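You operate a simulated robot arm through the tools that you are given. There is no shell and no other tool.

Carry out the task below with a simulated two-armed robot. There is one attempt and no reset: what you move stays moved.

## Task
The jar on the screen was scanned twice: void it once, pack it, press DONE.
Fine: VOID on the knob to void, back to PACK before DONE; the small tote beside the scanner; leave the other jars. Set down upright: what you pick out.

The check looks at the end state, three seconds after you hand in, the way a careful person would. Anything else that was tipped, shoved, dropped, spilled or broken makes it a failure.

## Robot
Two 7-joint arms with fingered hands on one trunk that stands fixed in place. Base frame: the origin is at the foot of the trunk, x ahead of it, y to its left, z up; the work surface is at about z = 86.9. Readings come in cm, rad, newtons and seconds.
The left shoulder is at [3.5, 18.5, 126.5], the right one opposite. With the tool pointing down near the work surface each hand reaches from about 10 to 80 cm from the base axis, measured 20 degrees to its own side. Payload 4 kg a hand.
Tool frame (each hand has its own): the origin (TCP) lies between the finger pads and is the grasp point; the fingertips stand 2.6 cm ahead of it; z points along the fingers, y is the line along which they close. The gripper opens to 13.2 cm; its body begins 7.3 cm behind the TCP. The gripper is a hand of 3 fingers: y runs from the thumb to the fingers, the wrist lies at [0, 0, -22.4] in the tool frame.
Orientation is told as [roll, pitch, yaw] about the base's x, y, z axes, in that order, counted from this pose: with the fingers straight down and closing along the base's y, the tool's x points along the base's -x, its y along +y and its z along -z.

## Interface
- The arms move only by the tool drive_tool. It takes "left_moves", "right_moves" or both (then of equal length, played together; a hand with none holds still); each is a list of rows, each a list of 6 numbers: the shift along the tool's x, y, z in units of 150 mm (1.0 is 150 mm), then the turn, a rotation vector about the tool's x, y, z in units of 120 degrees (1.0 is 120 degrees). In form: [[x, y, z, ax, ay, az], ...]. A call has 1 to 20 rows; each row is the pose to reach, as a shift and turn from the pose commanded when the call began, along the tool's axes at that moment. A call with a number of a shift or a turn outside -1 to 1 is refused whole. Each row takes 0.2 s and may step no farther than 5 cm and 0.15 rad from the row before; otherwise, the whole call is refused. Where a pose cannot be reached the arm comes as near as it can. A force on the tool above 40 N (or 10 N above the force at the start of the call, whichever is more), or a blocked arm, ends the call early, and 0.2 s more pass. In this call time passes only in rows, and 0.2 s behind the last. The reply holds the time, the measured pose of the TCP, the force on the tool along the base axes, the opening and the grip force, in the units named above and with some noise, with the torque about the TCP (base axes, N m) and any sound that the robot's microphone picked up.
- Cameras (640 x 400 px; columns grow to the right, rows downward): "scene" is now at [10.4, 3.95, 148.28]; the picture's right is [0.38, -0.92, -0.03], its down [-0.70, -0.27, -0.66] and it looks along [0.60, 0.27, -0.75] (base axes); focal length 301 px, centre (320, 200). "left" rides on the left gripper at [-6.2, 0.3, -9.2] in its tool frame; the picture's right is [-0.05, -1.00, 0.00], its down [0.83, -0.04, -0.56] and it looks along [0.55, -0.03, 0.83] (tool axes); focal length 230 px, centre (320, 200). "right" rides on the right gripper at [6.2, 0.3, -9.2] in its tool frame; the picture's right is [-0.05, 1.00, 0.00], its down [-0.83, -0.04, -0.55] and it looks along [-0.55, -0.03, 0.83] (tool axes); focal length 230 px, centre (320, 200). There is no depth. A picture from a camera that has moved, and an enlarged one, comes with that camera's place and axes in the base frame and with its lens. The place of the scene camera against the robot may be out by one fixed shift of up to 1.2 cm in any direction.
- camera(camera): a new picture of that camera. The clock stands still meanwhile.
- move_column(by): moves the trunk up (or, below 0, down) by that many cm; the arms and the scene camera ride with it, the base frame stays. It gives what a move gives, with no picture.
- move_fingers(finger1, finger2, thumb_bend, hand): sets how far each is bent, from 0 (flat) to 1 (curled in); at 0.3 the hand is open as for a grip, at 0.7 the pads meet at the TCP. One left out holds its place. A second passes; each finger stops where it meets its share of the squeeze, and holds until it gets a number again. It is the only way to open and close the hand. It gives what a move gives, with no picture; readings hold the bend of each and the force on the fingers (four entries, about 0 where the hand has none), thumb and palm.
- aim_head(pan, tilt): turns the head with the scene camera to pan (to the left, within 1.501 rad either way) and tilt (down, from -0.506 to 1.204), counted from straight ahead of the robot (the tilt from the chest, where the trunk bows). It gives what a move gives.
- close_up(camera, box): a new picture of the part [left, top, right, bottom] of that camera's present view, enlarged. The clock stands still meanwhile.
- finish_job(): hands the job in; it is judged then, once.

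Places have to be worked out from the pictures, the camera data and where the tool is seen. Open the grippers and draw the arms clear of the work before you hand the job in, unless the task says otherwise.

The tools are called after "Call:" as a command line: name --argument value ..., lists and objects as JSON in quotes. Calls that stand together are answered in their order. drive_tool: Moves the arms, as the interface text tells. Its arguments: {"type":"object","properties":{"left_moves":{"type":"array"},"right_moves":{"type":"array"}},"required":[]} The other tools are called the same way: move_column (by) moves the trunk up or down; move_fingers (finger1, finger2, thumb_bend, hand) moves the fingers one by one; aim_head (pan, tilt) turns the head that bears the scene camera; camera (camera) takes a picture; close_up (camera, box) takes an enlarged picture of a part of a camera's view; finish_job () hands the job in.

At the start:

```text
time_s: 0.0
left_tcp_pos: [36.26, 40.05, 119.3]
left_tool_rot: [0.002, -0.002, 0.0]
left_force: [0.1, -0.2, 0.2]
left_torque: [0.0, 0.02, -0.03]
left_width: 13.19
left_grasp_force: 0.0
left_shape: jaw
left_bend: [0.3, 0.3, 0.3]
left_finger forces: [0.0, 0.0, 0.0, 0.0, 0.0, 0.1]
right_tcp_pos: [52.48, 0.84, 119.44]
right_tool_rot: [0.0, 0.0, 0.0]
right_force: [-0.3, -0.8, -0.1]
right_torque: [0.01, 0.04, 0.01]
right_width: 13.18
right_grasp_force: 0.0
right_shape: jaw
right_bend: [0.3, 0.3, 0.3]
right_finger forces: [0.1, 0.0, 0.0, 0.1, 0.0, 0.0]
trunk travel left (down, up): [-29.4, 16.7]
head pan, tilt (commanded): [0.396, 0.785]
```

scene: 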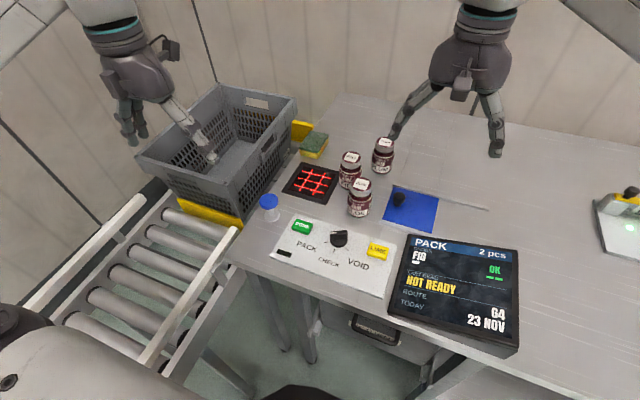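
right: 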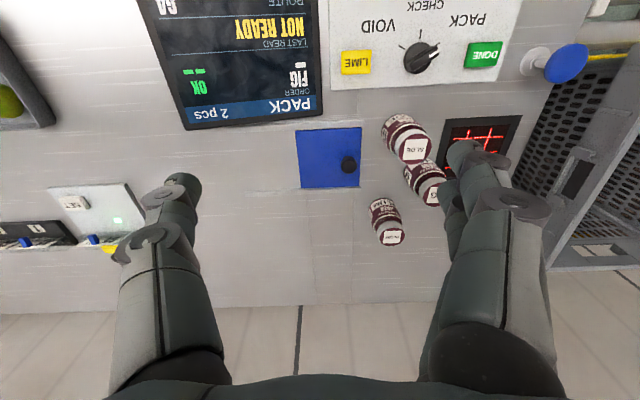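
left: 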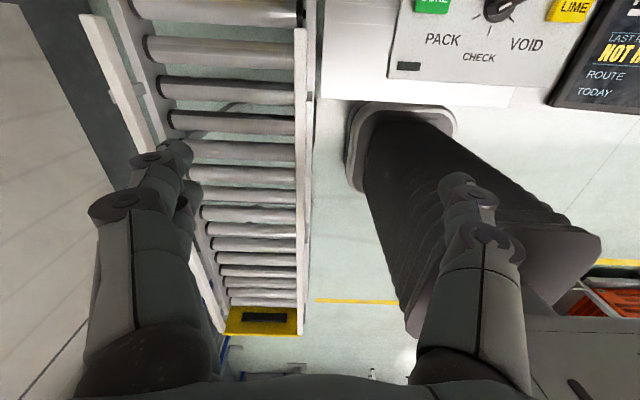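

The first pictures show a screen, a control panel with a knob, three jars, a scanner and a tote. I take close-ups to read the screen, jar labels and panel.

Call:
close_up --camera "scene" --box '[380, 220, 540, 350]'

Call:
close_up --camera "scene" --box '[260, 120, 460, 245]'

Call:
close_up --camera "scene" --box '[230, 180, 410, 300]'

Call:
close_up --camera "right" --box '[340, 90, 480, 260]'

Call:
close_up --camera "right" --box '[330, 0, 600, 120]'

```text
3.08 times, centred on (460, 285) of scene
camera zoom: at [10.4, 3.95, 148.28], right [0.38, -0.92, -0.03], down [-0.7, -0.27, -0.66], along [0.6, 0.27, -0.75], focal length 927 px, centre (-111, -62)
```

zoom: 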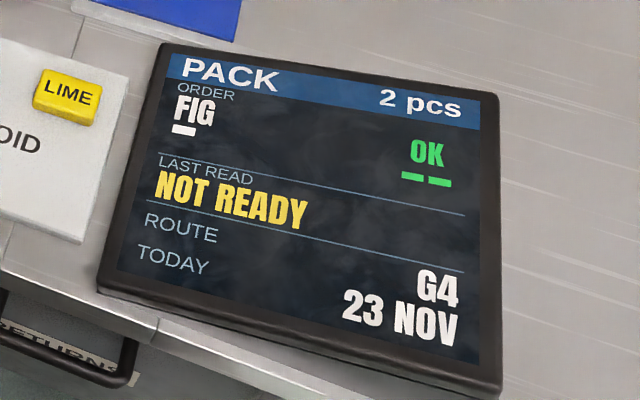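

```text
3.20 times, centred on (360, 182) of scene
camera zoom: at [10.4, 3.95, 148.28], right [0.38, -0.92, -0.03], down [-0.7, -0.27, -0.66], along [0.6, 0.27, -0.75], focal length 964 px, centre (192, 256)
```

zoom: 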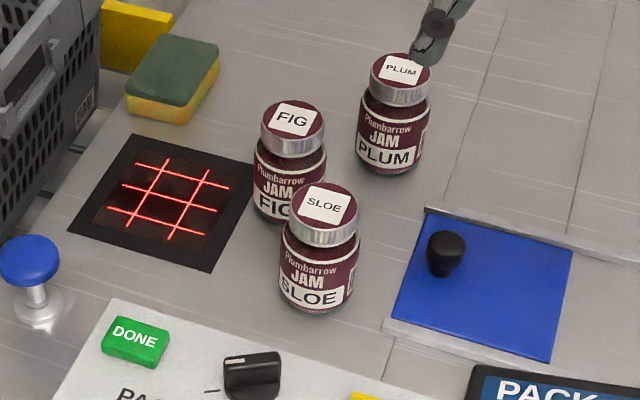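

```text
3.33 times, centred on (320, 240) of scene
camera zoom: at [10.4, 3.95, 148.28], right [0.38, -0.92, -0.03], down [-0.7, -0.27, -0.66], along [0.6, 0.27, -0.75], focal length 1004 px, centre (320, 67)
```

zoom: 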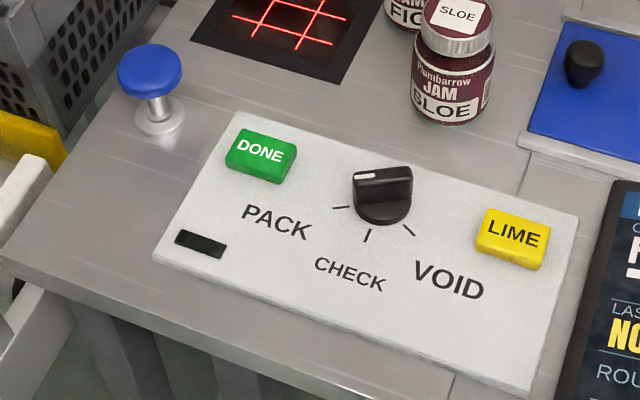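

```text
2.35 times, centred on (410, 175) of right
camera zoom: at [46.31, 1.14, 128.62], right [0.05, 1.0, 0.0], down [0.83, -0.04, 0.55], along [0.55, -0.03, -0.83], focal length 541 px, centre (108, 259)
```

zoom: 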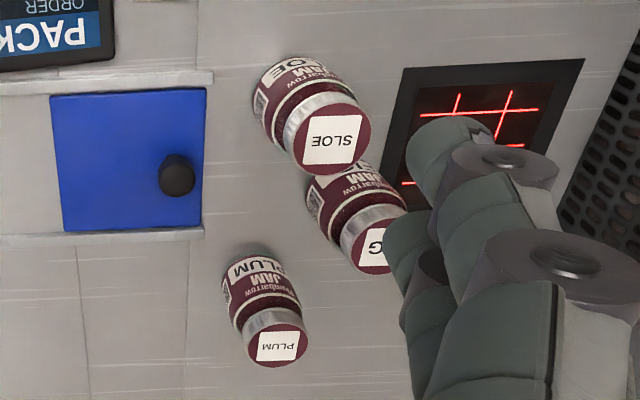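

```text
2.37 times, centred on (465, 60) of right
camera zoom: at [46.31, 1.14, 128.62], right [0.05, 1.0, 0.0], down [0.83, -0.04, 0.55], along [0.55, -0.03, -0.83], focal length 545 px, centre (-24, 532)
```

zoom: 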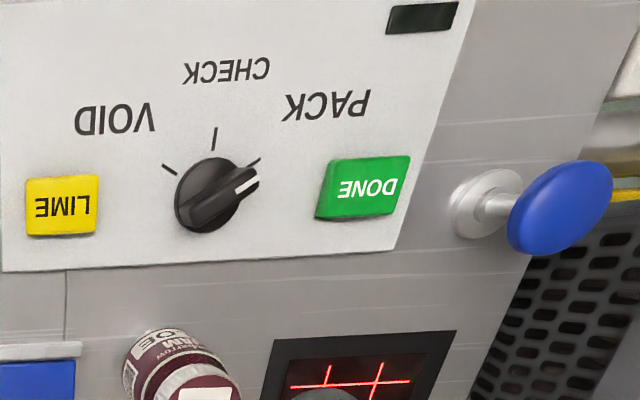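

The screen shows order FIG with one bar and a count of two, and "LAST READ: NOT READY". I look around with the head to find the small tote, the other devices, and whatever "not ready" refers to.

Call:
aim_head --pan -0.3 --tilt 0.785

Call:
camera --camera "scene"

Call:
aim_head --pan 0.9 --tilt 0.8

Call:
camera --camera "scene"

Call:
aim_head --pan 0.4 --tilt 1.1

Call:
camera --camera "scene"

```text
time_s: 1.1
left_tcp_pos: [36.22, 40.18, 119.27]
left_tool_rot: [0.003, -0.001, 0.0]
left_force: [0.2, 0.1, -0.4]
left_torque: [0.01, 0.02, 0.02]
left_width: 13.21
left_grasp_force: 0.1
left_shape: jaw
left_bend: [0.3, 0.3, 0.3]
left_finger forces: [0.0, 0.0, 0.0, 0.0, 0.0, 0.1]
right_tcp_pos: [52.33, 0.71, 119.46]
right_tool_rot: [-0.002, 0.0, 0.0]
right_force: [-0.1, -0.3, 0.6]
right_torque: [-0.01, -0.01, -0.02]
right_width: 13.22
right_grasp_force: 0.0
right_shape: jaw
right_bend: [0.3, 0.3, 0.3]
right_finger forces: [0.1, 0.0, 0.0, 0.0, 0.1, 0.1]
trunk travel left (down, up): [-29.4, 16.7]
head pan, tilt (commanded): [-0.3, 0.785]
```

```text
taken
camera scene: at [10.66, -1.58, 148.26], right [-0.29, -0.96, 0.02], down [-0.73, 0.21, -0.66], along [0.62, -0.21, -0.75], focal length 301 px, centre (320, 200)
```

scene: 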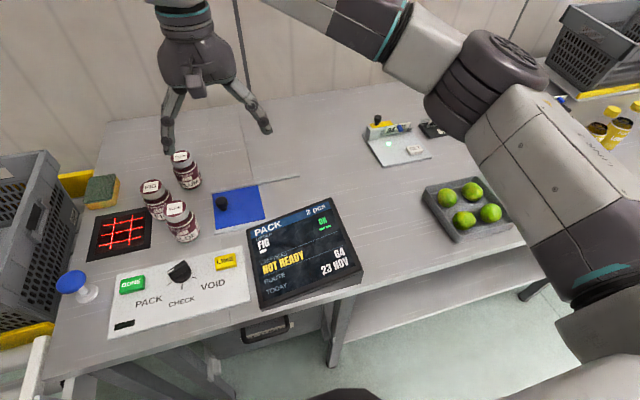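

```text
time_s: 2.5
left_tcp_pos: [36.22, 40.08, 119.23]
left_tool_rot: [0.001, 0.0, 0.0]
left_force: [0.1, -0.5, 0.3]
left_torque: [0.01, 0.03, -0.01]
left_width: 13.19
left_grasp_force: 0.0
left_shape: jaw
left_bend: [0.3, 0.3, 0.3]
left_finger forces: [0.0, 0.0, 0.0, 0.0, 0.0, 0.0]
right_tcp_pos: [52.35, 0.87, 119.47]
right_tool_rot: [0.001, -0.001, -0.001]
right_force: [0.1, -0.1, -1.0]
right_torque: [0.02, -0.07, 0.01]
right_width: 13.18
right_grasp_force: 0.0
right_shape: jaw
right_bend: [0.3, 0.3, 0.3]
right_finger forces: [0.1, 0.0, 0.0, 0.0, 0.0, 0.1]
trunk travel left (down, up): [-29.4, 16.7]
head pan, tilt (commanded): [0.901, 0.799]
```

```text
taken
camera scene: at [7.91, 7.13, 148.35], right [0.78, -0.62, -0.06], down [-0.5, -0.56, -0.66], along [0.38, 0.55, -0.75], focal length 301 px, centre (320, 200)
```

scene: 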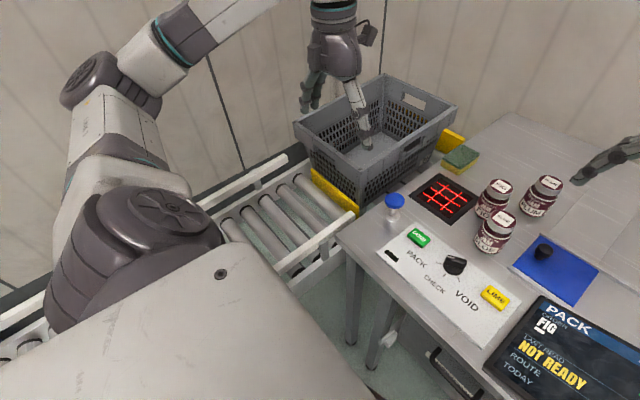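

```text
time_s: 3.4
left_tcp_pos: [36.23, 40.22, 119.3]
left_tool_rot: [-0.001, 0.001, 0.001]
left_force: [-0.3, 0.0, 0.0]
left_torque: [0.01, 0.0, 0.0]
left_width: 13.2
left_grasp_force: 0.0
left_shape: jaw
left_bend: [0.3, 0.3, 0.3]
left_finger forces: [0.0, 0.0, 0.0, 0.0, 0.1, 0.0]
right_tcp_pos: [52.35, 0.83, 119.44]
right_tool_rot: [0.0, -0.001, -0.001]
right_force: [-0.1, 0.8, 0.1]
right_torque: [0.02, 0.01, -0.01]
right_width: 13.21
right_grasp_force: 0.0
right_shape: jaw
right_bend: [0.3, 0.3, 0.3]
right_finger forces: [0.1, 0.0, 0.0, 0.1, 0.0, 0.0]
trunk travel left (down, up): [-29.4, 16.7]
head pan, tilt (commanded): [0.4, 1.1]
```

```text
taken
camera scene: at [8.54, 3.28, 146.13], right [0.39, -0.92, -0.03], down [-0.85, -0.35, -0.39], along [0.35, 0.18, -0.92], focal length 301 px, centre (320, 200)
```

scene: 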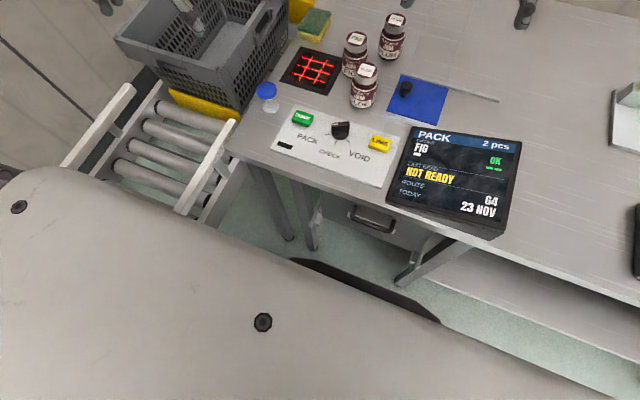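

Two totes are visible (one on the conveyor beside the scanner, another far to the right). I look closer at the right side, the tote and the device with the green light.

Call:
aim_head --pan -0.6 --tilt 0.6

Call:
camera --camera "scene"

Call:
close_up --camera "scene" --box '[240, 80, 440, 205]'

Call:
aim_head --pan 0.6 --tilt 0.5

Call:
camera --camera "scene"

```text
time_s: 4.7
left_tcp_pos: [36.2, 40.2, 119.23]
left_tool_rot: [0.0, 0.0, 0.001]
left_force: [-0.5, 0.4, 0.0]
left_torque: [0.0, -0.04, -0.02]
left_width: 13.2
left_grasp_force: 0.0
left_shape: jaw
left_bend: [0.3, 0.3, 0.3]
left_finger forces: [0.0, 0.0, 0.0, 0.1, 0.0, 0.0]
right_tcp_pos: [52.38, 0.91, 119.46]
right_tool_rot: [-0.001, 0.0, 0.0]
right_force: [0.4, 0.7, 0.6]
right_torque: [-0.01, 0.02, -0.02]
right_width: 13.2
right_grasp_force: 0.1
right_shape: jaw
right_bend: [0.3, 0.3, 0.3]
right_finger forces: [0.0, 0.0, 0.0, 0.1, 0.0, 0.1]
trunk travel left (down, up): [-29.4, 16.7]
head pan, tilt (commanded): [-0.6, 0.6]
```

```text
taken
camera scene: at [10.31, -4.17, 149.86], right [-0.56, -0.83, 0.04], down [-0.53, 0.32, -0.79], along [0.64, -0.47, -0.61], focal length 301 px, centre (320, 200)
```

scene: 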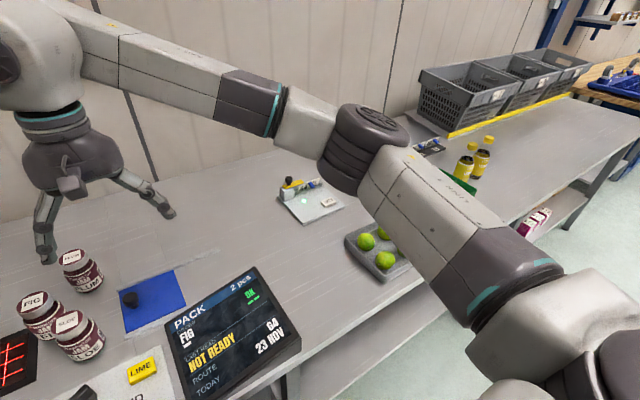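

```text
3.20 times, centred on (340, 142) of scene
camera zoom: at [10.31, -4.17, 149.86], right [-0.56, -0.83, 0.04], down [-0.53, 0.32, -0.79], along [0.64, -0.47, -0.61], focal length 964 px, centre (256, 384)
```

zoom: 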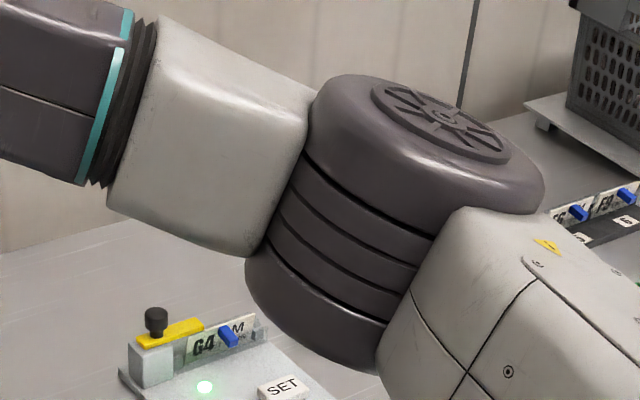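

```text
time_s: 6.1
left_tcp_pos: [36.34, 40.15, 119.25]
left_tool_rot: [0.0, 0.001, -0.002]
left_force: [-0.5, -1.0, 0.3]
left_torque: [0.02, 0.02, 0.0]
left_width: 13.2
left_grasp_force: 0.1
left_shape: jaw
left_bend: [0.3, 0.3, 0.3]
left_finger forces: [0.0, 0.0, 0.0, 0.0, 0.0, 0.0]
right_tcp_pos: [52.49, 0.88, 119.46]
right_tool_rot: [0.0, 0.0, 0.001]
right_force: [0.8, -0.3, 0.4]
right_torque: [-0.02, -0.01, -0.02]
right_width: 13.17
right_grasp_force: 0.0
right_shape: jaw
right_bend: [0.3, 0.3, 0.3]
right_finger forces: [0.0, 0.0, 0.0, 0.1, 0.0, 0.1]
trunk travel left (down, up): [-29.4, 16.7]
head pan, tilt (commanded): [0.6, 0.499]
```

```text
taken
camera scene: at [10.59, 5.95, 150.75], right [0.56, -0.83, -0.04], down [-0.46, -0.27, -0.85], along [0.69, 0.5, -0.53], focal length 301 px, centre (320, 200)
```

scene: 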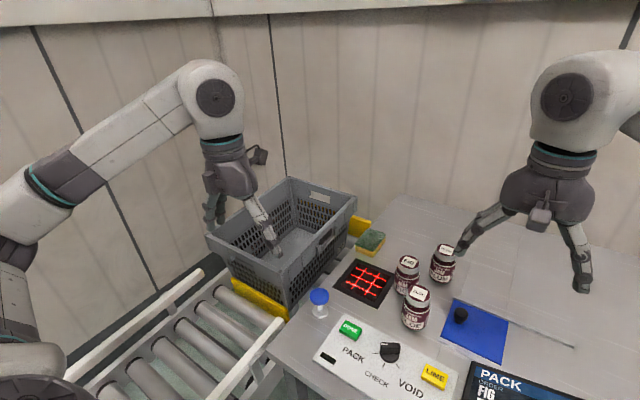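

The order is FIG ×1 but counted 2, so the FIG jar (about x 67.5, y 19) must be voided once. I'm moving the right hand around, well above the jars, so its camera looks toward +y at the jars and I can find where FIG's barcode faces.

Call:
drive_tool --right_moves '[[-0.0907, -0.0187, 0.036, 0, 0, -0.0625], [-0.1814, -0.0374, 0.072, 0, 0, -0.125], [-0.2721, -0.0561, 0.108, 0, 0, -0.1875], [-0.3628, -0.0748, 0.144, 0, 0, -0.25], [-0.4535, -0.0935, 0.18, 0, 0, -0.3125], [-0.5442, -0.1122, 0.216, 0, 0, -0.375], [-0.6349, -0.1309, 0.252, 0, 0, -0.4375], [-0.7256, -0.1496, 0.288, 0, 0, -0.5], [-0.8163, -0.1683, 0.324, 0, 0, -0.5625], [-0.907, -0.187, 0.36, 0, 0, -0.625]]'

Call:
camera --camera "right"

```text
time_s: 8.3
left_tcp_pos: [36.2, 40.14, 119.29]
left_tool_rot: [0.001, 0.0, -0.001]
left_force: [-0.6, 0.3, 0.6]
left_torque: [-0.02, -0.01, 0.03]
left_width: 13.21
left_grasp_force: 0.2
left_shape: jaw
left_bend: [0.3, 0.3, 0.3]
left_finger forces: [0.0, 0.0, 0.1, 0.0, 0.1, 0.0]
right_tcp_pos: [66.07, -1.9, 114.17]
right_tool_rot: [0.0, 0.0, 1.31]
right_force: [-0.9, -0.7, -0.1]
right_torque: [0.0, 0.03, 0.02]
right_width: 13.19
right_grasp_force: 0.1
right_shape: jaw
right_bend: [0.3, 0.3, 0.3]
right_finger forces: [0.0, 0.0, 0.1, 0.0, 0.0, 0.0]
trunk travel left (down, up): [-29.4, 16.7]
head pan, tilt (commanded): [0.6, 0.499]
```

```text
taken
camera right: at [64.3, -7.68, 123.21], right [-0.95, 0.31, 0.0], down [0.26, 0.79, 0.55], along [0.17, 0.53, -0.83], focal length 230 px, centre (320, 200)
```

right: 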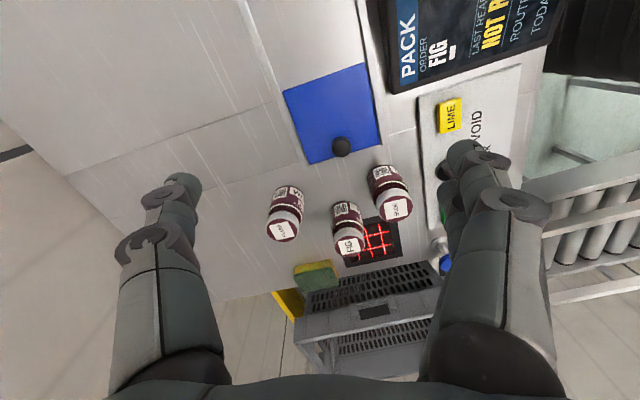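

The FIG jar's side is visible from here. I enlarge the jars.

Call:
close_up --camera "right" --box '[260, 155, 420, 265]'

Call:
close_up --camera "right" --box '[320, 190, 400, 265]'

```text
3.64 times, centred on (340, 210) of right
camera zoom: at [64.3, -7.68, 123.21], right [-0.95, 0.31, 0.0], down [0.26, 0.79, 0.55], along [0.17, 0.53, -0.83], focal length 837 px, centre (247, 164)
```

zoom: 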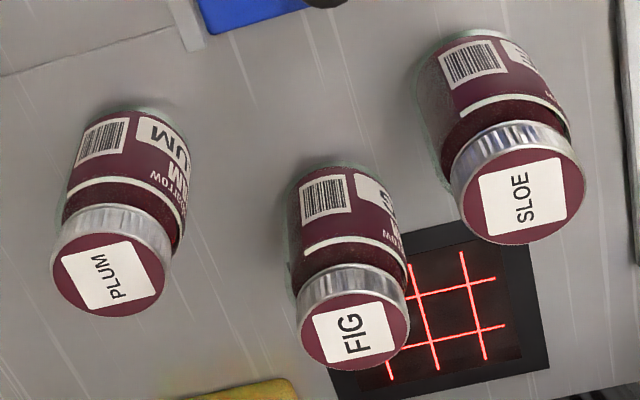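

```text
5.33 times, centred on (360, 228) of right
camera zoom: at [64.3, -7.68, 123.21], right [-0.95, 0.31, 0.0], down [0.26, 0.79, 0.55], along [0.17, 0.53, -0.83], focal length 1227 px, centre (107, 53)
```

zoom: 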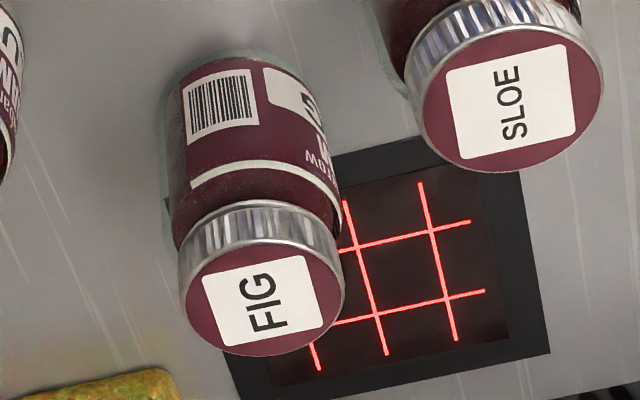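

FIG's barcode faces roughly −y (azimuth about 285°), in the lower part of the jar. Next I bring the right hand back to neutral yaw and toward the panel so its camera can look at the knob.

Call:
drive_tool --right_moves '[[-0.0227, 0.0958, 0, 0, 0, 0.0625], [-0.0453, 0.1916, 0, 0, 0, 0.125], [-0.068, 0.2874, 0, 0, 0, 0.1875], [-0.0906, 0.3832, 0, 0, 0, 0.25], [-0.1133, 0.479, 0, 0, 0, 0.3125], [-0.1359, 0.5748, 0, 0, 0, 0.375], [-0.1586, 0.6706, 0, 0, 0, 0.4375], [-0.1812, 0.7664, 0, 0, 0, 0.5], [-0.2039, 0.8622, 0, 0, 0, 0.5625], [-0.2265, 0.958, 0, 0, 0, 0.625]]'

Call:
drive_tool --right_moves '[[0.2, 0.1, 0.03, 0, 0, 0], [0.4, 0.2, 0.06, 0, 0, 0], [0.6, 0.3, 0.09, 0, 0, 0], [0.8, 0.4, 0.12, 0, 0, 0], [0.971, 0.527, 0.145, 0, 0, 0]]'

Call:
camera --camera "right"

```text
time_s: 10.5
left_tcp_pos: [36.27, 40.13, 119.35]
left_tool_rot: [-0.001, 0.001, 0.001]
left_force: [0.4, 0.0, -0.4]
left_torque: [-0.01, 0.01, -0.01]
left_width: 13.19
left_grasp_force: 0.1
left_shape: jaw
left_bend: [0.3, 0.3, 0.3]
left_finger forces: [0.0, 0.0, 0.0, 0.0, 0.0, 0.0]
right_tcp_pos: [52.95, 5.05, 114.24]
right_tool_rot: [0.0, -0.001, -0.002]
right_force: [0.1, 0.5, -0.2]
right_torque: [-0.03, -0.01, 0.0]
right_width: 13.22
right_grasp_force: 0.0
right_shape: jaw
right_bend: [0.3, 0.3, 0.3]
right_finger forces: [0.1, 0.0, 0.1, 0.0, 0.0, 0.0]
trunk travel left (down, up): [-29.4, 16.7]
head pan, tilt (commanded): [0.6, 0.499]
```

```text
time_s: 11.7
left_tcp_pos: [35.93, 40.18, 119.36]
left_tool_rot: [-0.002, -0.002, 0.001]
left_force: [-0.2, -0.4, -0.2]
left_torque: [-0.06, -0.01, 0.0]
left_width: 13.18
left_grasp_force: 0.0
left_shape: jaw
left_bend: [0.3, 0.3, 0.3]
left_finger forces: [0.1, 0.1, 0.1, 0.0, 0.0, 0.0]
right_tcp_pos: [38.38, 13.13, 111.92]
right_tool_rot: [-0.002, -0.002, 0.0]
right_force: [-0.4, 0.7, 0.4]
right_torque: [-0.03, -0.03, 0.01]
right_width: 13.22
right_grasp_force: 0.2
right_shape: jaw
right_bend: [0.3, 0.3, 0.3]
right_finger forces: [0.0, 0.1, 0.0, 0.1, 0.0, 0.0]
trunk travel left (down, up): [-29.4, 16.7]
head pan, tilt (commanded): [0.6, 0.499]
```

```text
taken
camera right: at [32.26, 13.48, 121.03], right [0.05, 1.0, 0.0], down [0.83, -0.04, 0.56], along [0.56, -0.03, -0.83], focal length 230 px, centre (320, 200)
```

right: 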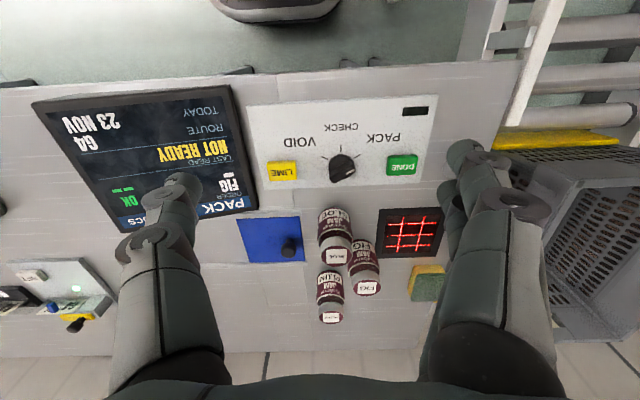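

Now a close-up of the knob, the panel and the jars from this viewpoint.

Call:
close_up --camera "right" --box '[300, 120, 400, 190]'

Call:
close_up --camera "right" --box '[240, 90, 450, 220]'

Call:
close_up --camera "right" --box '[300, 190, 450, 330]'

```text
5.71 times, centred on (350, 155) of right
camera zoom: at [32.26, 13.48, 121.03], right [0.05, 1.0, 0.0], down [0.83, -0.04, 0.56], along [0.56, -0.03, -0.83], focal length 1315 px, centre (149, 457)
```

zoom: 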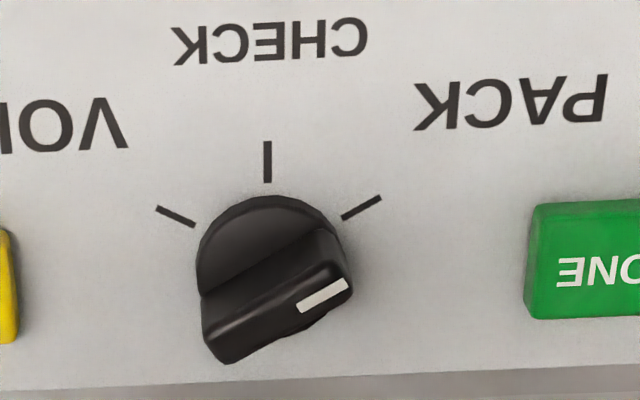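

```text
3.05 times, centred on (345, 155) of right
camera zoom: at [32.26, 13.48, 121.03], right [0.05, 1.0, 0.0], down [0.83, -0.04, 0.56], along [0.56, -0.03, -0.83], focal length 701 px, centre (244, 337)
```

zoom: 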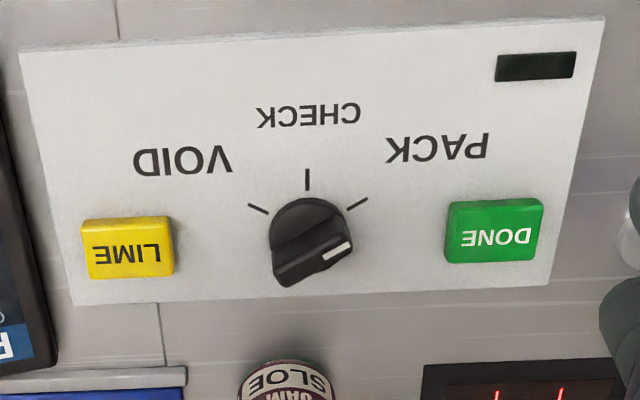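

```text
2.86 times, centred on (375, 260) of right
camera zoom: at [32.26, 13.48, 121.03], right [0.05, 1.0, 0.0], down [0.83, -0.04, 0.56], along [0.56, -0.03, -0.83], focal length 657 px, centre (163, 29)
```

zoom: 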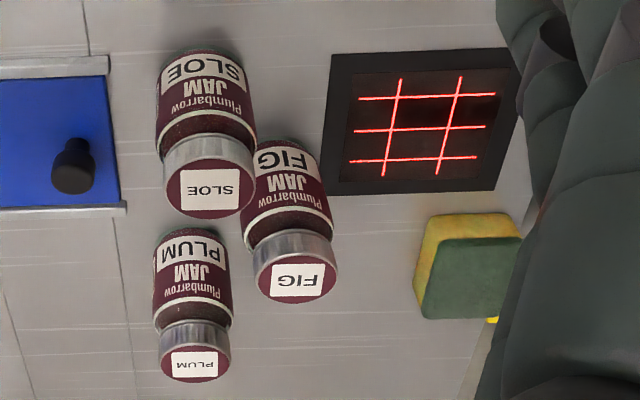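

The knob sits near (48.4, 15.9), the bar points to PACK at about azimuth 120°, and VOID lies at about 240°. I hover the right hand above it with yaw −60°, so it closes across the bar, and narrow the fingers.

Call:
drive_tool --right_moves '[[-0.083, 0.023, 0.074, 0, 0, 0.0625], [-0.167, 0.046, 0.148, 0, 0, 0.125], [-0.25, 0.069, 0.222, 0, 0, 0.1875], [-0.333, 0.092, 0.297, 0, 0, 0.25], [-0.417, 0.114, 0.371, 0, 0, 0.3125], [-0.5, 0.137, 0.445, 0, 0, 0.375], [-0.583, 0.16, 0.519, 0, 0, 0.4375], [-0.667, 0.183, 0.593, 0, 0, 0.5]]'

Call:
move_fingers --hand "right" --finger1 0.5 --finger2 0.5 --thumb_bend 0.5

Call:
camera --camera "right"

Call:
camera --camera "scene"

```text
time_s: 13.5
left_tcp_pos: [35.82, 40.08, 119.48]
left_tool_rot: [0.0, -0.004, 0.001]
left_force: [0.5, -0.6, 0.5]
left_torque: [0.01, -0.02, 0.0]
left_width: 13.2
left_grasp_force: 0.1
left_shape: jaw
left_bend: [0.3, 0.3, 0.3]
left_finger forces: [0.1, 0.0, 0.1, 0.0, 0.0, 0.0]
right_tcp_pos: [36.15, 10.79, 109.78]
right_tool_rot: [0.059, 0.108, -1.032]
right_force: [0.3, 0.5, 1.0]
right_torque: [0.0, -0.02, -0.01]
right_width: 13.18
right_grasp_force: 0.0
right_shape: jaw
right_bend: [0.3, 0.3, 0.3]
right_finger forces: [0.1, 0.0, 0.0, 0.0, 0.0, 0.1]
right hand out of reach, approached as far as the arm can: row 6, 7, 8
trunk travel left (down, up): [-29.4, 16.7]
head pan, tilt (commanded): [0.6, 0.499]
```

```text
time_s: 14.5
left_tcp_pos: [36.09, 40.11, 119.2]
left_tool_rot: [0.0, 0.001, -0.001]
left_force: [-0.3, 0.8, -0.3]
left_torque: [-0.01, -0.01, 0.0]
left_width: 13.2
left_grasp_force: 0.1
left_shape: jaw
left_bend: [0.3, 0.3, 0.3]
left_finger forces: [0.1, 0.0, 0.0, 0.0, 0.1, 0.0]
right_tcp_pos: [36.35, 11.07, 110.09]
right_tool_rot: [0.064, 0.106, -1.024]
right_force: [0.5, -0.2, -0.1]
right_torque: [-0.02, -0.02, 0.01]
right_width: 6.85
right_grasp_force: 0.1
right_shape: fingers
right_bend: [0.5, 0.5, 0.5]
right_finger forces: [0.0, 0.0, 0.2, 0.0, 0.0, 0.0]
trunk travel left (down, up): [-29.4, 16.7]
head pan, tilt (commanded): [0.6, 0.499]
```

```text
taken
camera right: at [33.52, 15.3, 119.82], right [0.88, 0.47, 0.06], down [0.39, -0.8, 0.46], along [0.26, -0.38, -0.89], focal length 230 px, centre (320, 200)
```

right: 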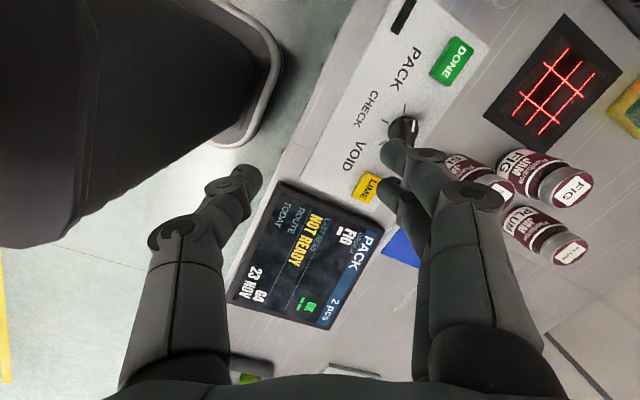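

```text
taken
camera scene: at [10.49, 5.97, 150.76], right [0.56, -0.83, -0.04], down [-0.46, -0.27, -0.85], along [0.69, 0.5, -0.53], focal length 301 px, centre (320, 200)
```

scene: 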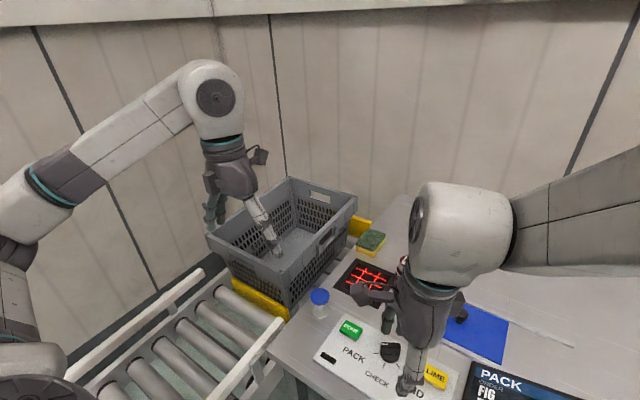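

The right hand can't reach yaw −60° across there, and the left arm is better placed for the knob. I retract the right arm to its own side, and open its hand later when I need it.

Call:
drive_tool --right_moves '[[-0.066, -0.119, -0.1, 0, 0, -0.0625], [-0.132, -0.238, -0.2, 0, 0, -0.125], [-0.198, -0.357, -0.3, 0, 0, -0.1875], [-0.264, -0.476, -0.4, 0, 0, -0.25], [-0.33, -0.594, -0.5, 0, 0, -0.3125], [-0.396, -0.713, -0.6, 0, 0, -0.375], [-0.462, -0.832, -0.7, 0, 0, -0.4375], [-0.528, -0.951, -0.8, 0, 0, -0.5]]'

```text
time_s: 16.3
left_tcp_pos: [36.13, 40.04, 119.24]
left_tool_rot: [0.001, -0.001, 0.001]
left_force: [-0.4, -0.5, 0.0]
left_torque: [0.02, 0.0, 0.0]
left_width: 13.2
left_grasp_force: 0.0
left_shape: jaw
left_bend: [0.3, 0.3, 0.3]
left_finger forces: [0.0, 0.0, 0.0, 0.0, 0.1, 0.0]
right_tcp_pos: [28.07, -4.7, 119.27]
right_tool_rot: [0.071, 0.0, 0.041]
right_force: [-0.1, -0.3, 0.4]
right_torque: [-0.01, 0.0, 0.01]
right_width: 6.81
right_grasp_force: 0.1
right_shape: fingers
right_bend: [0.5, 0.5, 0.5]
right_finger forces: [0.0, 0.1, 0.0, 0.0, 0.0, 0.1]
trunk travel left (down, up): [-29.4, 16.7]
head pan, tilt (commanded): [0.6, 0.499]
```

The right hand is now at (28, −5, 119); I move it farther to the right side, clear of the left arm's workspace.

Call:
drive_tool --right_moves '[[-0.13, -0.25, 0, 0, 0, 0], [-0.26, -0.5, 0, 0, 0, 0], [-0.39, -0.75, 0, 0, 0, 0], [-0.53, -1.0, 0, -0.034, 0, 0.02]]'

Call:
drive_tool --right_moves '[[0, -0.25, 0, 0, 0, 0], [0, -0.5, 0, 0, 0, 0]]'

Call:
aim_head --pan 0.5 --tilt 0.75

Call:
camera --camera "scene"

```text
time_s: 17.3
left_tcp_pos: [36.4, 39.74, 119.31]
left_tool_rot: [0.002, -0.001, 0.0]
left_force: [0.2, -1.2, 1.5]
left_torque: [0.03, 0.01, 0.03]
left_width: 13.18
left_grasp_force: 0.1
left_shape: jaw
left_bend: [0.3, 0.3, 0.3]
left_finger forces: [0.0, 0.0, 0.1, 0.0, 0.0, 0.0]
right_tcp_pos: [36.69, -19.44, 118.06]
right_tool_rot: [0.144, 0.006, -0.003]
right_force: [-0.1, -0.8, 0.3]
right_torque: [-0.02, 0.03, 0.0]
right_width: 6.85
right_grasp_force: 0.1
right_shape: fingers
right_bend: [0.5, 0.5, 0.5]
right_finger forces: [0.1, 0.1, 0.0, 0.1, 0.0, 0.0]
trunk travel left (down, up): [-29.4, 16.7]
head pan, tilt (commanded): [0.6, 0.499]
```

```text
time_s: 17.9
left_tcp_pos: [36.21, 39.77, 119.26]
left_tool_rot: [0.003, 0.001, 0.001]
left_force: [-0.3, -0.3, -0.4]
left_torque: [0.04, -0.01, -0.01]
left_width: 13.17
left_grasp_force: 0.0
left_shape: jaw
left_bend: [0.3, 0.3, 0.3]
left_finger forces: [0.1, 0.0, 0.0, 0.0, 0.0, 0.0]
right_tcp_pos: [36.49, -27.02, 116.99]
right_tool_rot: [0.143, 0.004, -0.004]
right_force: [-0.8, -0.1, -0.7]
right_torque: [0.01, 0.0, -0.01]
right_width: 6.84
right_grasp_force: 0.1
right_shape: fingers
right_bend: [0.5, 0.5, 0.5]
right_finger forces: [0.0, 0.0, 0.0, 0.1, 0.0, 0.0]
trunk travel left (down, up): [-29.4, 16.7]
head pan, tilt (commanded): [0.6, 0.499]
```

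```text
time_s: 18.6
left_tcp_pos: [36.09, 40.13, 119.22]
left_tool_rot: [0.0, 0.0, 0.0]
left_force: [0.0, 0.8, 0.1]
left_torque: [-0.02, -0.01, 0.02]
left_width: 13.21
left_grasp_force: 0.0
left_shape: jaw
left_bend: [0.3, 0.3, 0.3]
left_finger forces: [0.1, 0.0, 0.1, 0.0, 0.0, 0.1]
right_tcp_pos: [36.42, -26.5, 116.99]
right_tool_rot: [0.14, 0.005, -0.003]
right_force: [0.0, -0.5, 0.0]
right_torque: [0.02, 0.02, -0.03]
right_width: 6.83
right_grasp_force: 0.0
right_shape: fingers
right_bend: [0.5, 0.5, 0.5]
right_finger forces: [0.1, 0.1, 0.1, 0.1, 0.1, 0.1]
trunk travel left (down, up): [-29.4, 16.7]
head pan, tilt (commanded): [0.499, 0.75]
```

```text
taken
camera scene: at [10.17, 4.87, 148.59], right [0.48, -0.88, -0.03], down [-0.65, -0.33, -0.69], along [0.59, 0.35, -0.73], focal length 301 px, centre (320, 200)
```

scene: 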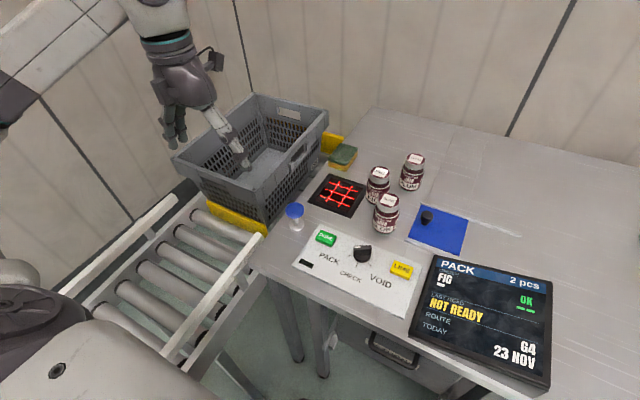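

The right arm is clear now. I bring the left hand over the knob at yaw −60°, hovering high, in two moves.

Call:
drive_tool --left_moves '[[-0.08, -0.19, 0.05, 0, 0, 0.05], [-0.16, -0.38, 0.1, 0, 0, 0.1], [-0.24, -0.57, 0.15, 0, 0, 0.15], [-0.32, -0.76, 0.2, 0, 0, 0.2], [-0.4, -0.95, 0.25, 0, 0, 0.25]]'

Call:
drive_tool --left_moves '[[-0.138, -0.074, 0.133, 0, 0, 0.05], [-0.276, -0.148, 0.267, 0, 0, 0.1], [-0.415, -0.223, 0.4, 0, 0, 0.15], [-0.553, -0.297, 0.533, 0, 0, 0.2], [-0.691, -0.371, 0.667, 0, 0, 0.25]]'

Call:
move_fingers --hand "left" --finger1 0.5 --finger2 0.5 --thumb_bend 0.5

Call:
camera --camera "left"

Call:
camera --camera "scene"

```text
time_s: 19.8
left_tcp_pos: [42.27, 25.78, 115.52]
left_tool_rot: [-0.001, 0.002, -0.524]
left_force: [0.3, -0.3, 0.0]
left_torque: [-0.02, -0.01, 0.0]
left_width: 13.18
left_grasp_force: 0.1
left_shape: jaw
left_bend: [0.3, 0.3, 0.3]
left_finger forces: [0.0, 0.0, 0.0, 0.1, 0.0, 0.0]
right_tcp_pos: [36.64, -26.65, 116.83]
right_tool_rot: [0.142, 0.007, -0.002]
right_force: [-0.1, -0.9, -0.3]
right_torque: [-0.01, 0.03, 0.01]
right_width: 6.8
right_grasp_force: 0.1
right_shape: fingers
right_bend: [0.5, 0.5, 0.5]
right_finger forces: [0.0, 0.0, 0.0, 0.0, 0.0, 0.1]
trunk travel left (down, up): [-29.4, 16.7]
head pan, tilt (commanded): [0.499, 0.75]
```

```text
time_s: 21.0
left_tcp_pos: [48.54, 15.71, 105.49]
left_tool_rot: [0.001, -0.001, -1.049]
left_force: [0.9, -0.1, 0.1]
left_torque: [0.02, 0.01, -0.03]
left_width: 13.17
left_grasp_force: 0.1
left_shape: jaw
left_bend: [0.3, 0.3, 0.3]
left_finger forces: [0.0, 0.0, 0.0, 0.1, 0.0, 0.0]
right_tcp_pos: [36.4, -26.6, 116.93]
right_tool_rot: [0.142, 0.006, -0.003]
right_force: [0.0, -0.3, 0.2]
right_torque: [-0.01, 0.01, -0.04]
right_width: 6.81
right_grasp_force: 0.0
right_shape: fingers
right_bend: [0.5, 0.5, 0.5]
right_finger forces: [0.1, 0.0, 0.0, 0.0, 0.1, 0.0]
trunk travel left (down, up): [-29.4, 16.7]
head pan, tilt (commanded): [0.499, 0.75]
```

```text
time_s: 22.0
left_tcp_pos: [48.46, 15.84, 105.42]
left_tool_rot: [0.001, -0.002, -1.048]
left_force: [-0.6, 0.0, 0.0]
left_torque: [-0.02, 0.0, 0.0]
left_width: 6.85
left_grasp_force: 0.1
left_shape: fingers
left_bend: [0.5, 0.5, 0.5]
left_finger forces: [0.1, 0.0, 0.0, 0.0, 0.0, 0.0]
right_tcp_pos: [36.5, -26.52, 117.03]
right_tool_rot: [0.142, 0.004, -0.002]
right_force: [0.2, 0.5, 0.6]
right_torque: [-0.01, 0.03, 0.03]
right_width: 6.8
right_grasp_force: 0.1
right_shape: fingers
right_bend: [0.5, 0.5, 0.5]
right_finger forces: [0.0, 0.1, 0.0, 0.0, 0.0, 0.1]
trunk travel left (down, up): [-29.4, 16.7]
head pan, tilt (commanded): [0.499, 0.75]
```

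```text
taken
camera left: at [51.89, 10.59, 114.67], right [-0.84, -0.54, 0.0], down [-0.45, 0.7, 0.56], along [-0.3, 0.47, -0.83], focal length 230 px, centre (320, 200)
```

left: 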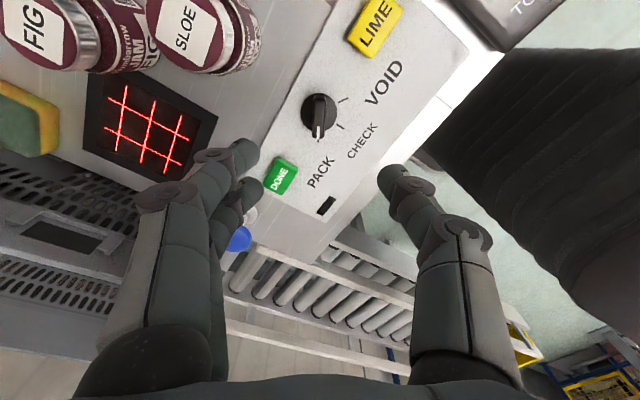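

```text
taken
camera scene: at [10.2, 4.75, 148.58], right [0.48, -0.88, -0.04], down [-0.65, -0.33, -0.69], along [0.59, 0.35, -0.73], focal length 301 px, centre (320, 200)
```

scene: 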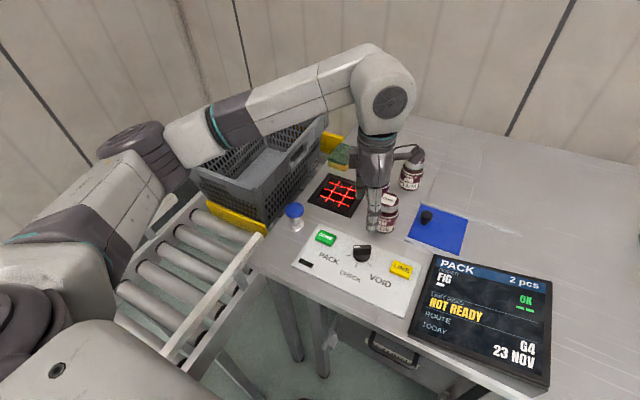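

The left hand reaches yaw −60° above the knob, with the bar running across the closing direction. I zoom in to check centring.

Call:
close_up --camera "left" --box '[260, 60, 380, 170]'

```text
3.64 times, centred on (320, 115) of left
camera zoom: at [51.89, 10.59, 114.67], right [-0.84, -0.54, 0.0], down [-0.45, 0.7, 0.56], along [-0.3, 0.47, -0.83], focal length 837 px, centre (320, 509)
```

zoom: 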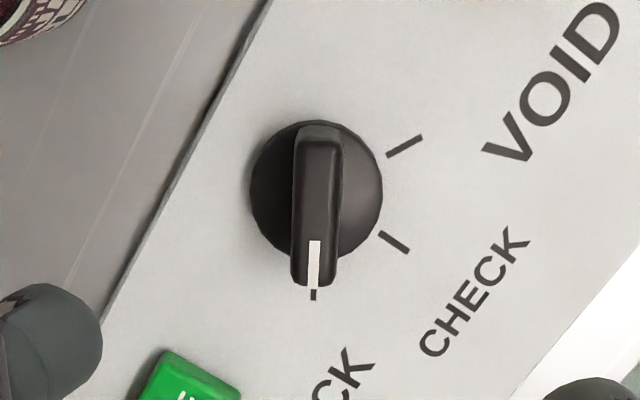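

The bar is centred within about 0.4 cm of the tool axis. I descend with a small correction to TCP z ≈ 92.4 first.

Call:
drive_tool --left_moves '[[-0.01, 0.003, 0.2, 0, 0, 0], [-0.02, 0.005, 0.4, 0, 0, 0], [-0.023, 0.007, 0.6, 0, 0, 0], [-0.023, 0.007, 0.75, 0, 0, 0], [-0.023, 0.007, 0.867, 0, 0, 0]]'

Call:
camera --camera "left"

Call:
close_up --camera "scene" --box '[300, 150, 440, 290]'

```text
time_s: 23.2
left_tcp_pos: [48.85, 15.58, 92.49]
left_tool_rot: [0.0, 0.001, -1.046]
left_force: [0.4, 0.3, 0.7]
left_torque: [0.02, -0.04, 0.02]
left_width: 6.83
left_grasp_force: 0.0
left_shape: fingers
left_bend: [0.5, 0.5, 0.5]
left_finger forces: [0.0, 0.0, 0.0, 0.0, 0.0, 0.0]
right_tcp_pos: [36.44, -26.45, 116.88]
right_tool_rot: [0.141, 0.006, -0.004]
right_force: [0.2, 0.0, -0.4]
right_torque: [0.01, -0.01, 0.0]
right_width: 6.84
right_grasp_force: 0.1
right_shape: fingers
right_bend: [0.5, 0.5, 0.5]
right_finger forces: [0.0, 0.0, 0.1, 0.0, 0.0, 0.0]
trunk travel left (down, up): [-29.4, 16.7]
head pan, tilt (commanded): [0.499, 0.75]
```

```text
taken
camera left: at [52.19, 10.42, 101.61], right [-0.84, -0.54, 0.0], down [-0.45, 0.7, 0.56], along [-0.3, 0.47, -0.83], focal length 230 px, centre (320, 200)
```

left: 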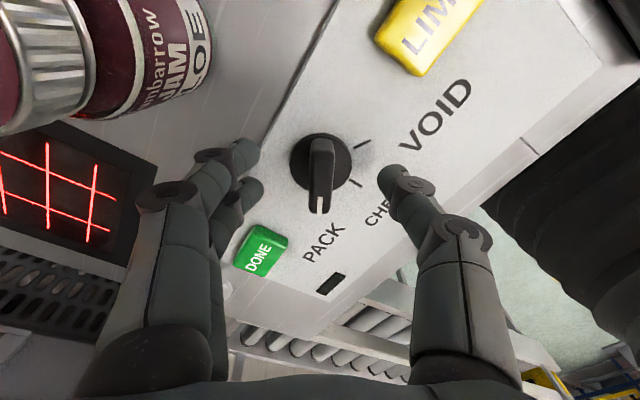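

```text
2.86 times, centred on (370, 220) of scene
camera zoom: at [10.2, 4.77, 148.58], right [0.48, -0.88, -0.04], down [-0.65, -0.33, -0.69], along [0.59, 0.35, -0.73], focal length 861 px, centre (177, 143)
```

zoom: 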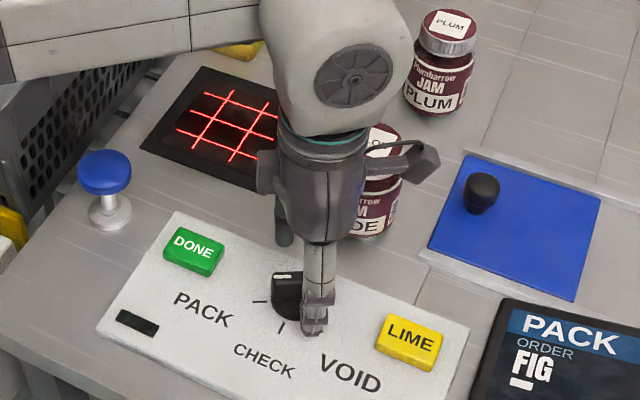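

The fingertips straddle the knob and the bar top is about 2 cm below the TCP. I lower 1.2 cm more.

Call:
drive_tool --left_moves '[[0, 0, 0.04, 0, 0, 0], [0, 0, 0.08, 0, 0, 0]]'

Call:
camera --camera "left"

```text
time_s: 23.8
left_tcp_pos: [48.77, 15.6, 91.17]
left_tool_rot: [0.001, 0.001, -1.049]
left_force: [1.2, 0.6, 1.2]
left_torque: [0.04, 0.0, -0.02]
left_width: 6.85
left_grasp_force: 0.0
left_shape: fingers
left_bend: [0.5, 0.5, 0.5]
left_finger forces: [0.0, 0.0, 0.0, 0.0, 0.0, 0.0]
right_tcp_pos: [36.52, -26.51, 116.97]
right_tool_rot: [0.14, 0.006, -0.003]
right_force: [0.1, 0.2, 1.0]
right_torque: [0.0, 0.0, 0.01]
right_width: 6.84
right_grasp_force: 0.0
right_shape: fingers
right_bend: [0.5, 0.5, 0.5]
right_finger forces: [0.1, 0.0, 0.0, 0.1, 0.0, 0.1]
trunk travel left (down, up): [-29.4, 16.7]
head pan, tilt (commanded): [0.499, 0.75]
```

```text
taken
camera left: at [52.11, 10.42, 100.46], right [-0.84, -0.54, 0.0], down [-0.45, 0.7, 0.56], along [-0.3, 0.47, -0.83], focal length 230 px, centre (320, 200)
```

left: 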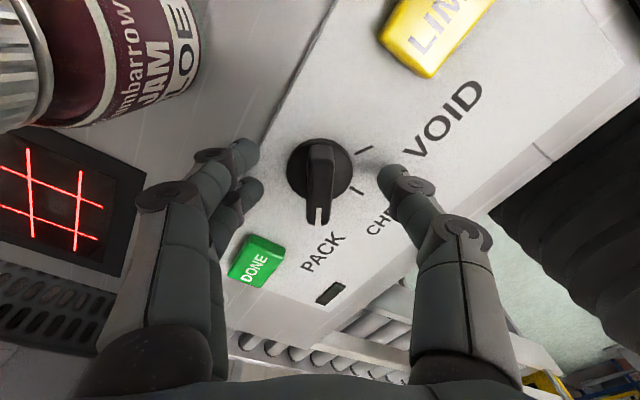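

Now close on the bar.

Call:
move_fingers --hand "left" --finger1 0.72 --finger2 0.72 --thumb_bend 0.72

Call:
camera --camera "left"

```text
time_s: 24.8
left_tcp_pos: [48.8, 15.57, 91.22]
left_tool_rot: [0.0, 0.001, -1.047]
left_force: [1.6, -0.4, -5.2]
left_torque: [0.03, -0.03, 0.02]
left_width: 1.4
left_grasp_force: 7.8
left_shape: fingers
left_bend: [0.69, 0.69, 0.68]
left_finger forces: [4.1, 4.1, 0.0, 0.0, 7.1, 0.0]
right_tcp_pos: [36.54, -26.45, 117.0]
right_tool_rot: [0.14, 0.005, -0.003]
right_force: [-0.1, -0.3, -0.4]
right_torque: [-0.03, -0.05, 0.0]
right_width: 6.83
right_grasp_force: 0.0
right_shape: fingers
right_bend: [0.5, 0.5, 0.5]
right_finger forces: [0.1, 0.0, 0.0, 0.0, 0.1, 0.1]
trunk travel left (down, up): [-29.4, 16.7]
head pan, tilt (commanded): [0.499, 0.75]
```

```text
taken
camera left: at [52.15, 10.45, 100.43], right [-0.84, -0.54, 0.0], down [-0.45, 0.7, 0.56], along [-0.3, 0.47, -0.83], focal length 230 px, centre (320, 200)
```

left: 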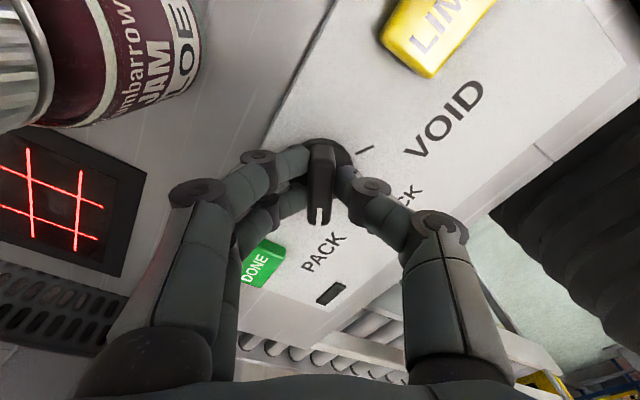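

The grip on the bar is good (width 1.4 cm, 7.8 N). I turn the knob counter-clockwise from above (yaw −60° → about +57°) toward VOID.

Call:
drive_tool --left_moves '[[0, 0, 0, 0, 0, -0.065], [0, 0, 0, 0, 0, -0.13], [0, 0, 0, 0, 0, -0.195], [0, 0, 0, 0, 0, -0.26], [0, 0, 0, 0, 0, -0.325], [0, 0, 0, 0, 0, -0.39], [0, 0, 0, 0, 0, -0.455], [0, 0, 0, 0, 0, -0.52], [0, 0, 0, 0, 0, -0.585], [0, 0, 0, 0, 0, -0.65], [0, 0, 0, 0, 0, -0.715], [0, 0, 0, 0, 0, -0.78], [0, 0, 0, 0, 0, -0.845], [0, 0, 0, 0, 0, -0.91], [0, 0, 0, 0, 0, -0.975]]'

Call:
camera --camera "left"

Call:
camera --camera "scene"

```text
time_s: 28.0
left_tcp_pos: [48.64, 15.75, 91.35]
left_tool_rot: [-0.001, 0.001, 0.997]
left_force: [0.2, 12.2, -1.1]
left_torque: [0.26, 0.02, -0.06]
left_width: 1.45
left_grasp_force: 8.3
left_shape: fingers
left_bend: [0.69, 0.69, 0.69]
left_finger forces: [5.4, 5.8, 0.0, 0.1, 5.4, 0.1]
right_tcp_pos: [36.45, -26.43, 117.12]
right_tool_rot: [0.139, 0.004, -0.005]
right_force: [-0.2, 0.1, -0.3]
right_torque: [-0.01, 0.0, 0.0]
right_width: 6.83
right_grasp_force: 0.0
right_shape: fingers
right_bend: [0.5, 0.5, 0.5]
right_finger forces: [0.1, 0.1, 0.1, 0.1, 0.1, 0.0]
trunk travel left (down, up): [-29.4, 16.7]
head pan, tilt (commanded): [0.499, 0.75]
```

```text
taken
camera left: at [51.73, 21.08, 100.42], right [0.87, -0.5, 0.0], down [-0.41, -0.72, 0.56], along [-0.28, -0.48, -0.83], focal length 230 px, centre (320, 200)
```

left: 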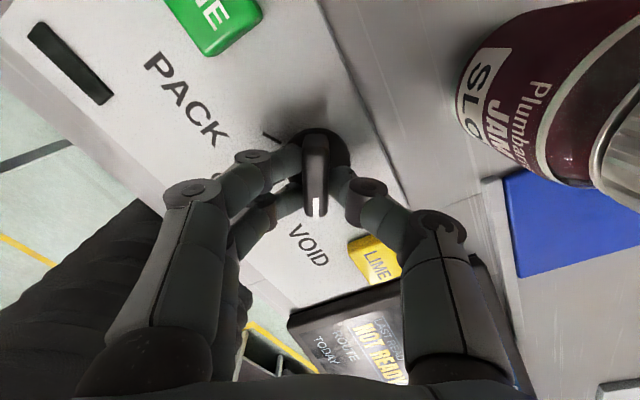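

```text
taken
camera scene: at [10.19, 4.96, 148.58], right [0.48, -0.88, -0.03], down [-0.65, -0.33, -0.68], along [0.59, 0.35, -0.73], focal length 301 px, centre (320, 200)
```

scene: 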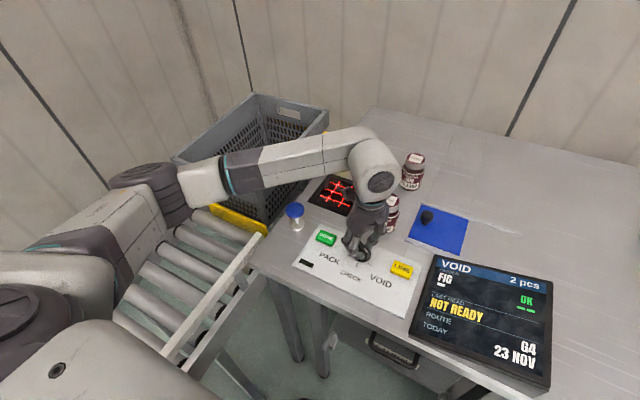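

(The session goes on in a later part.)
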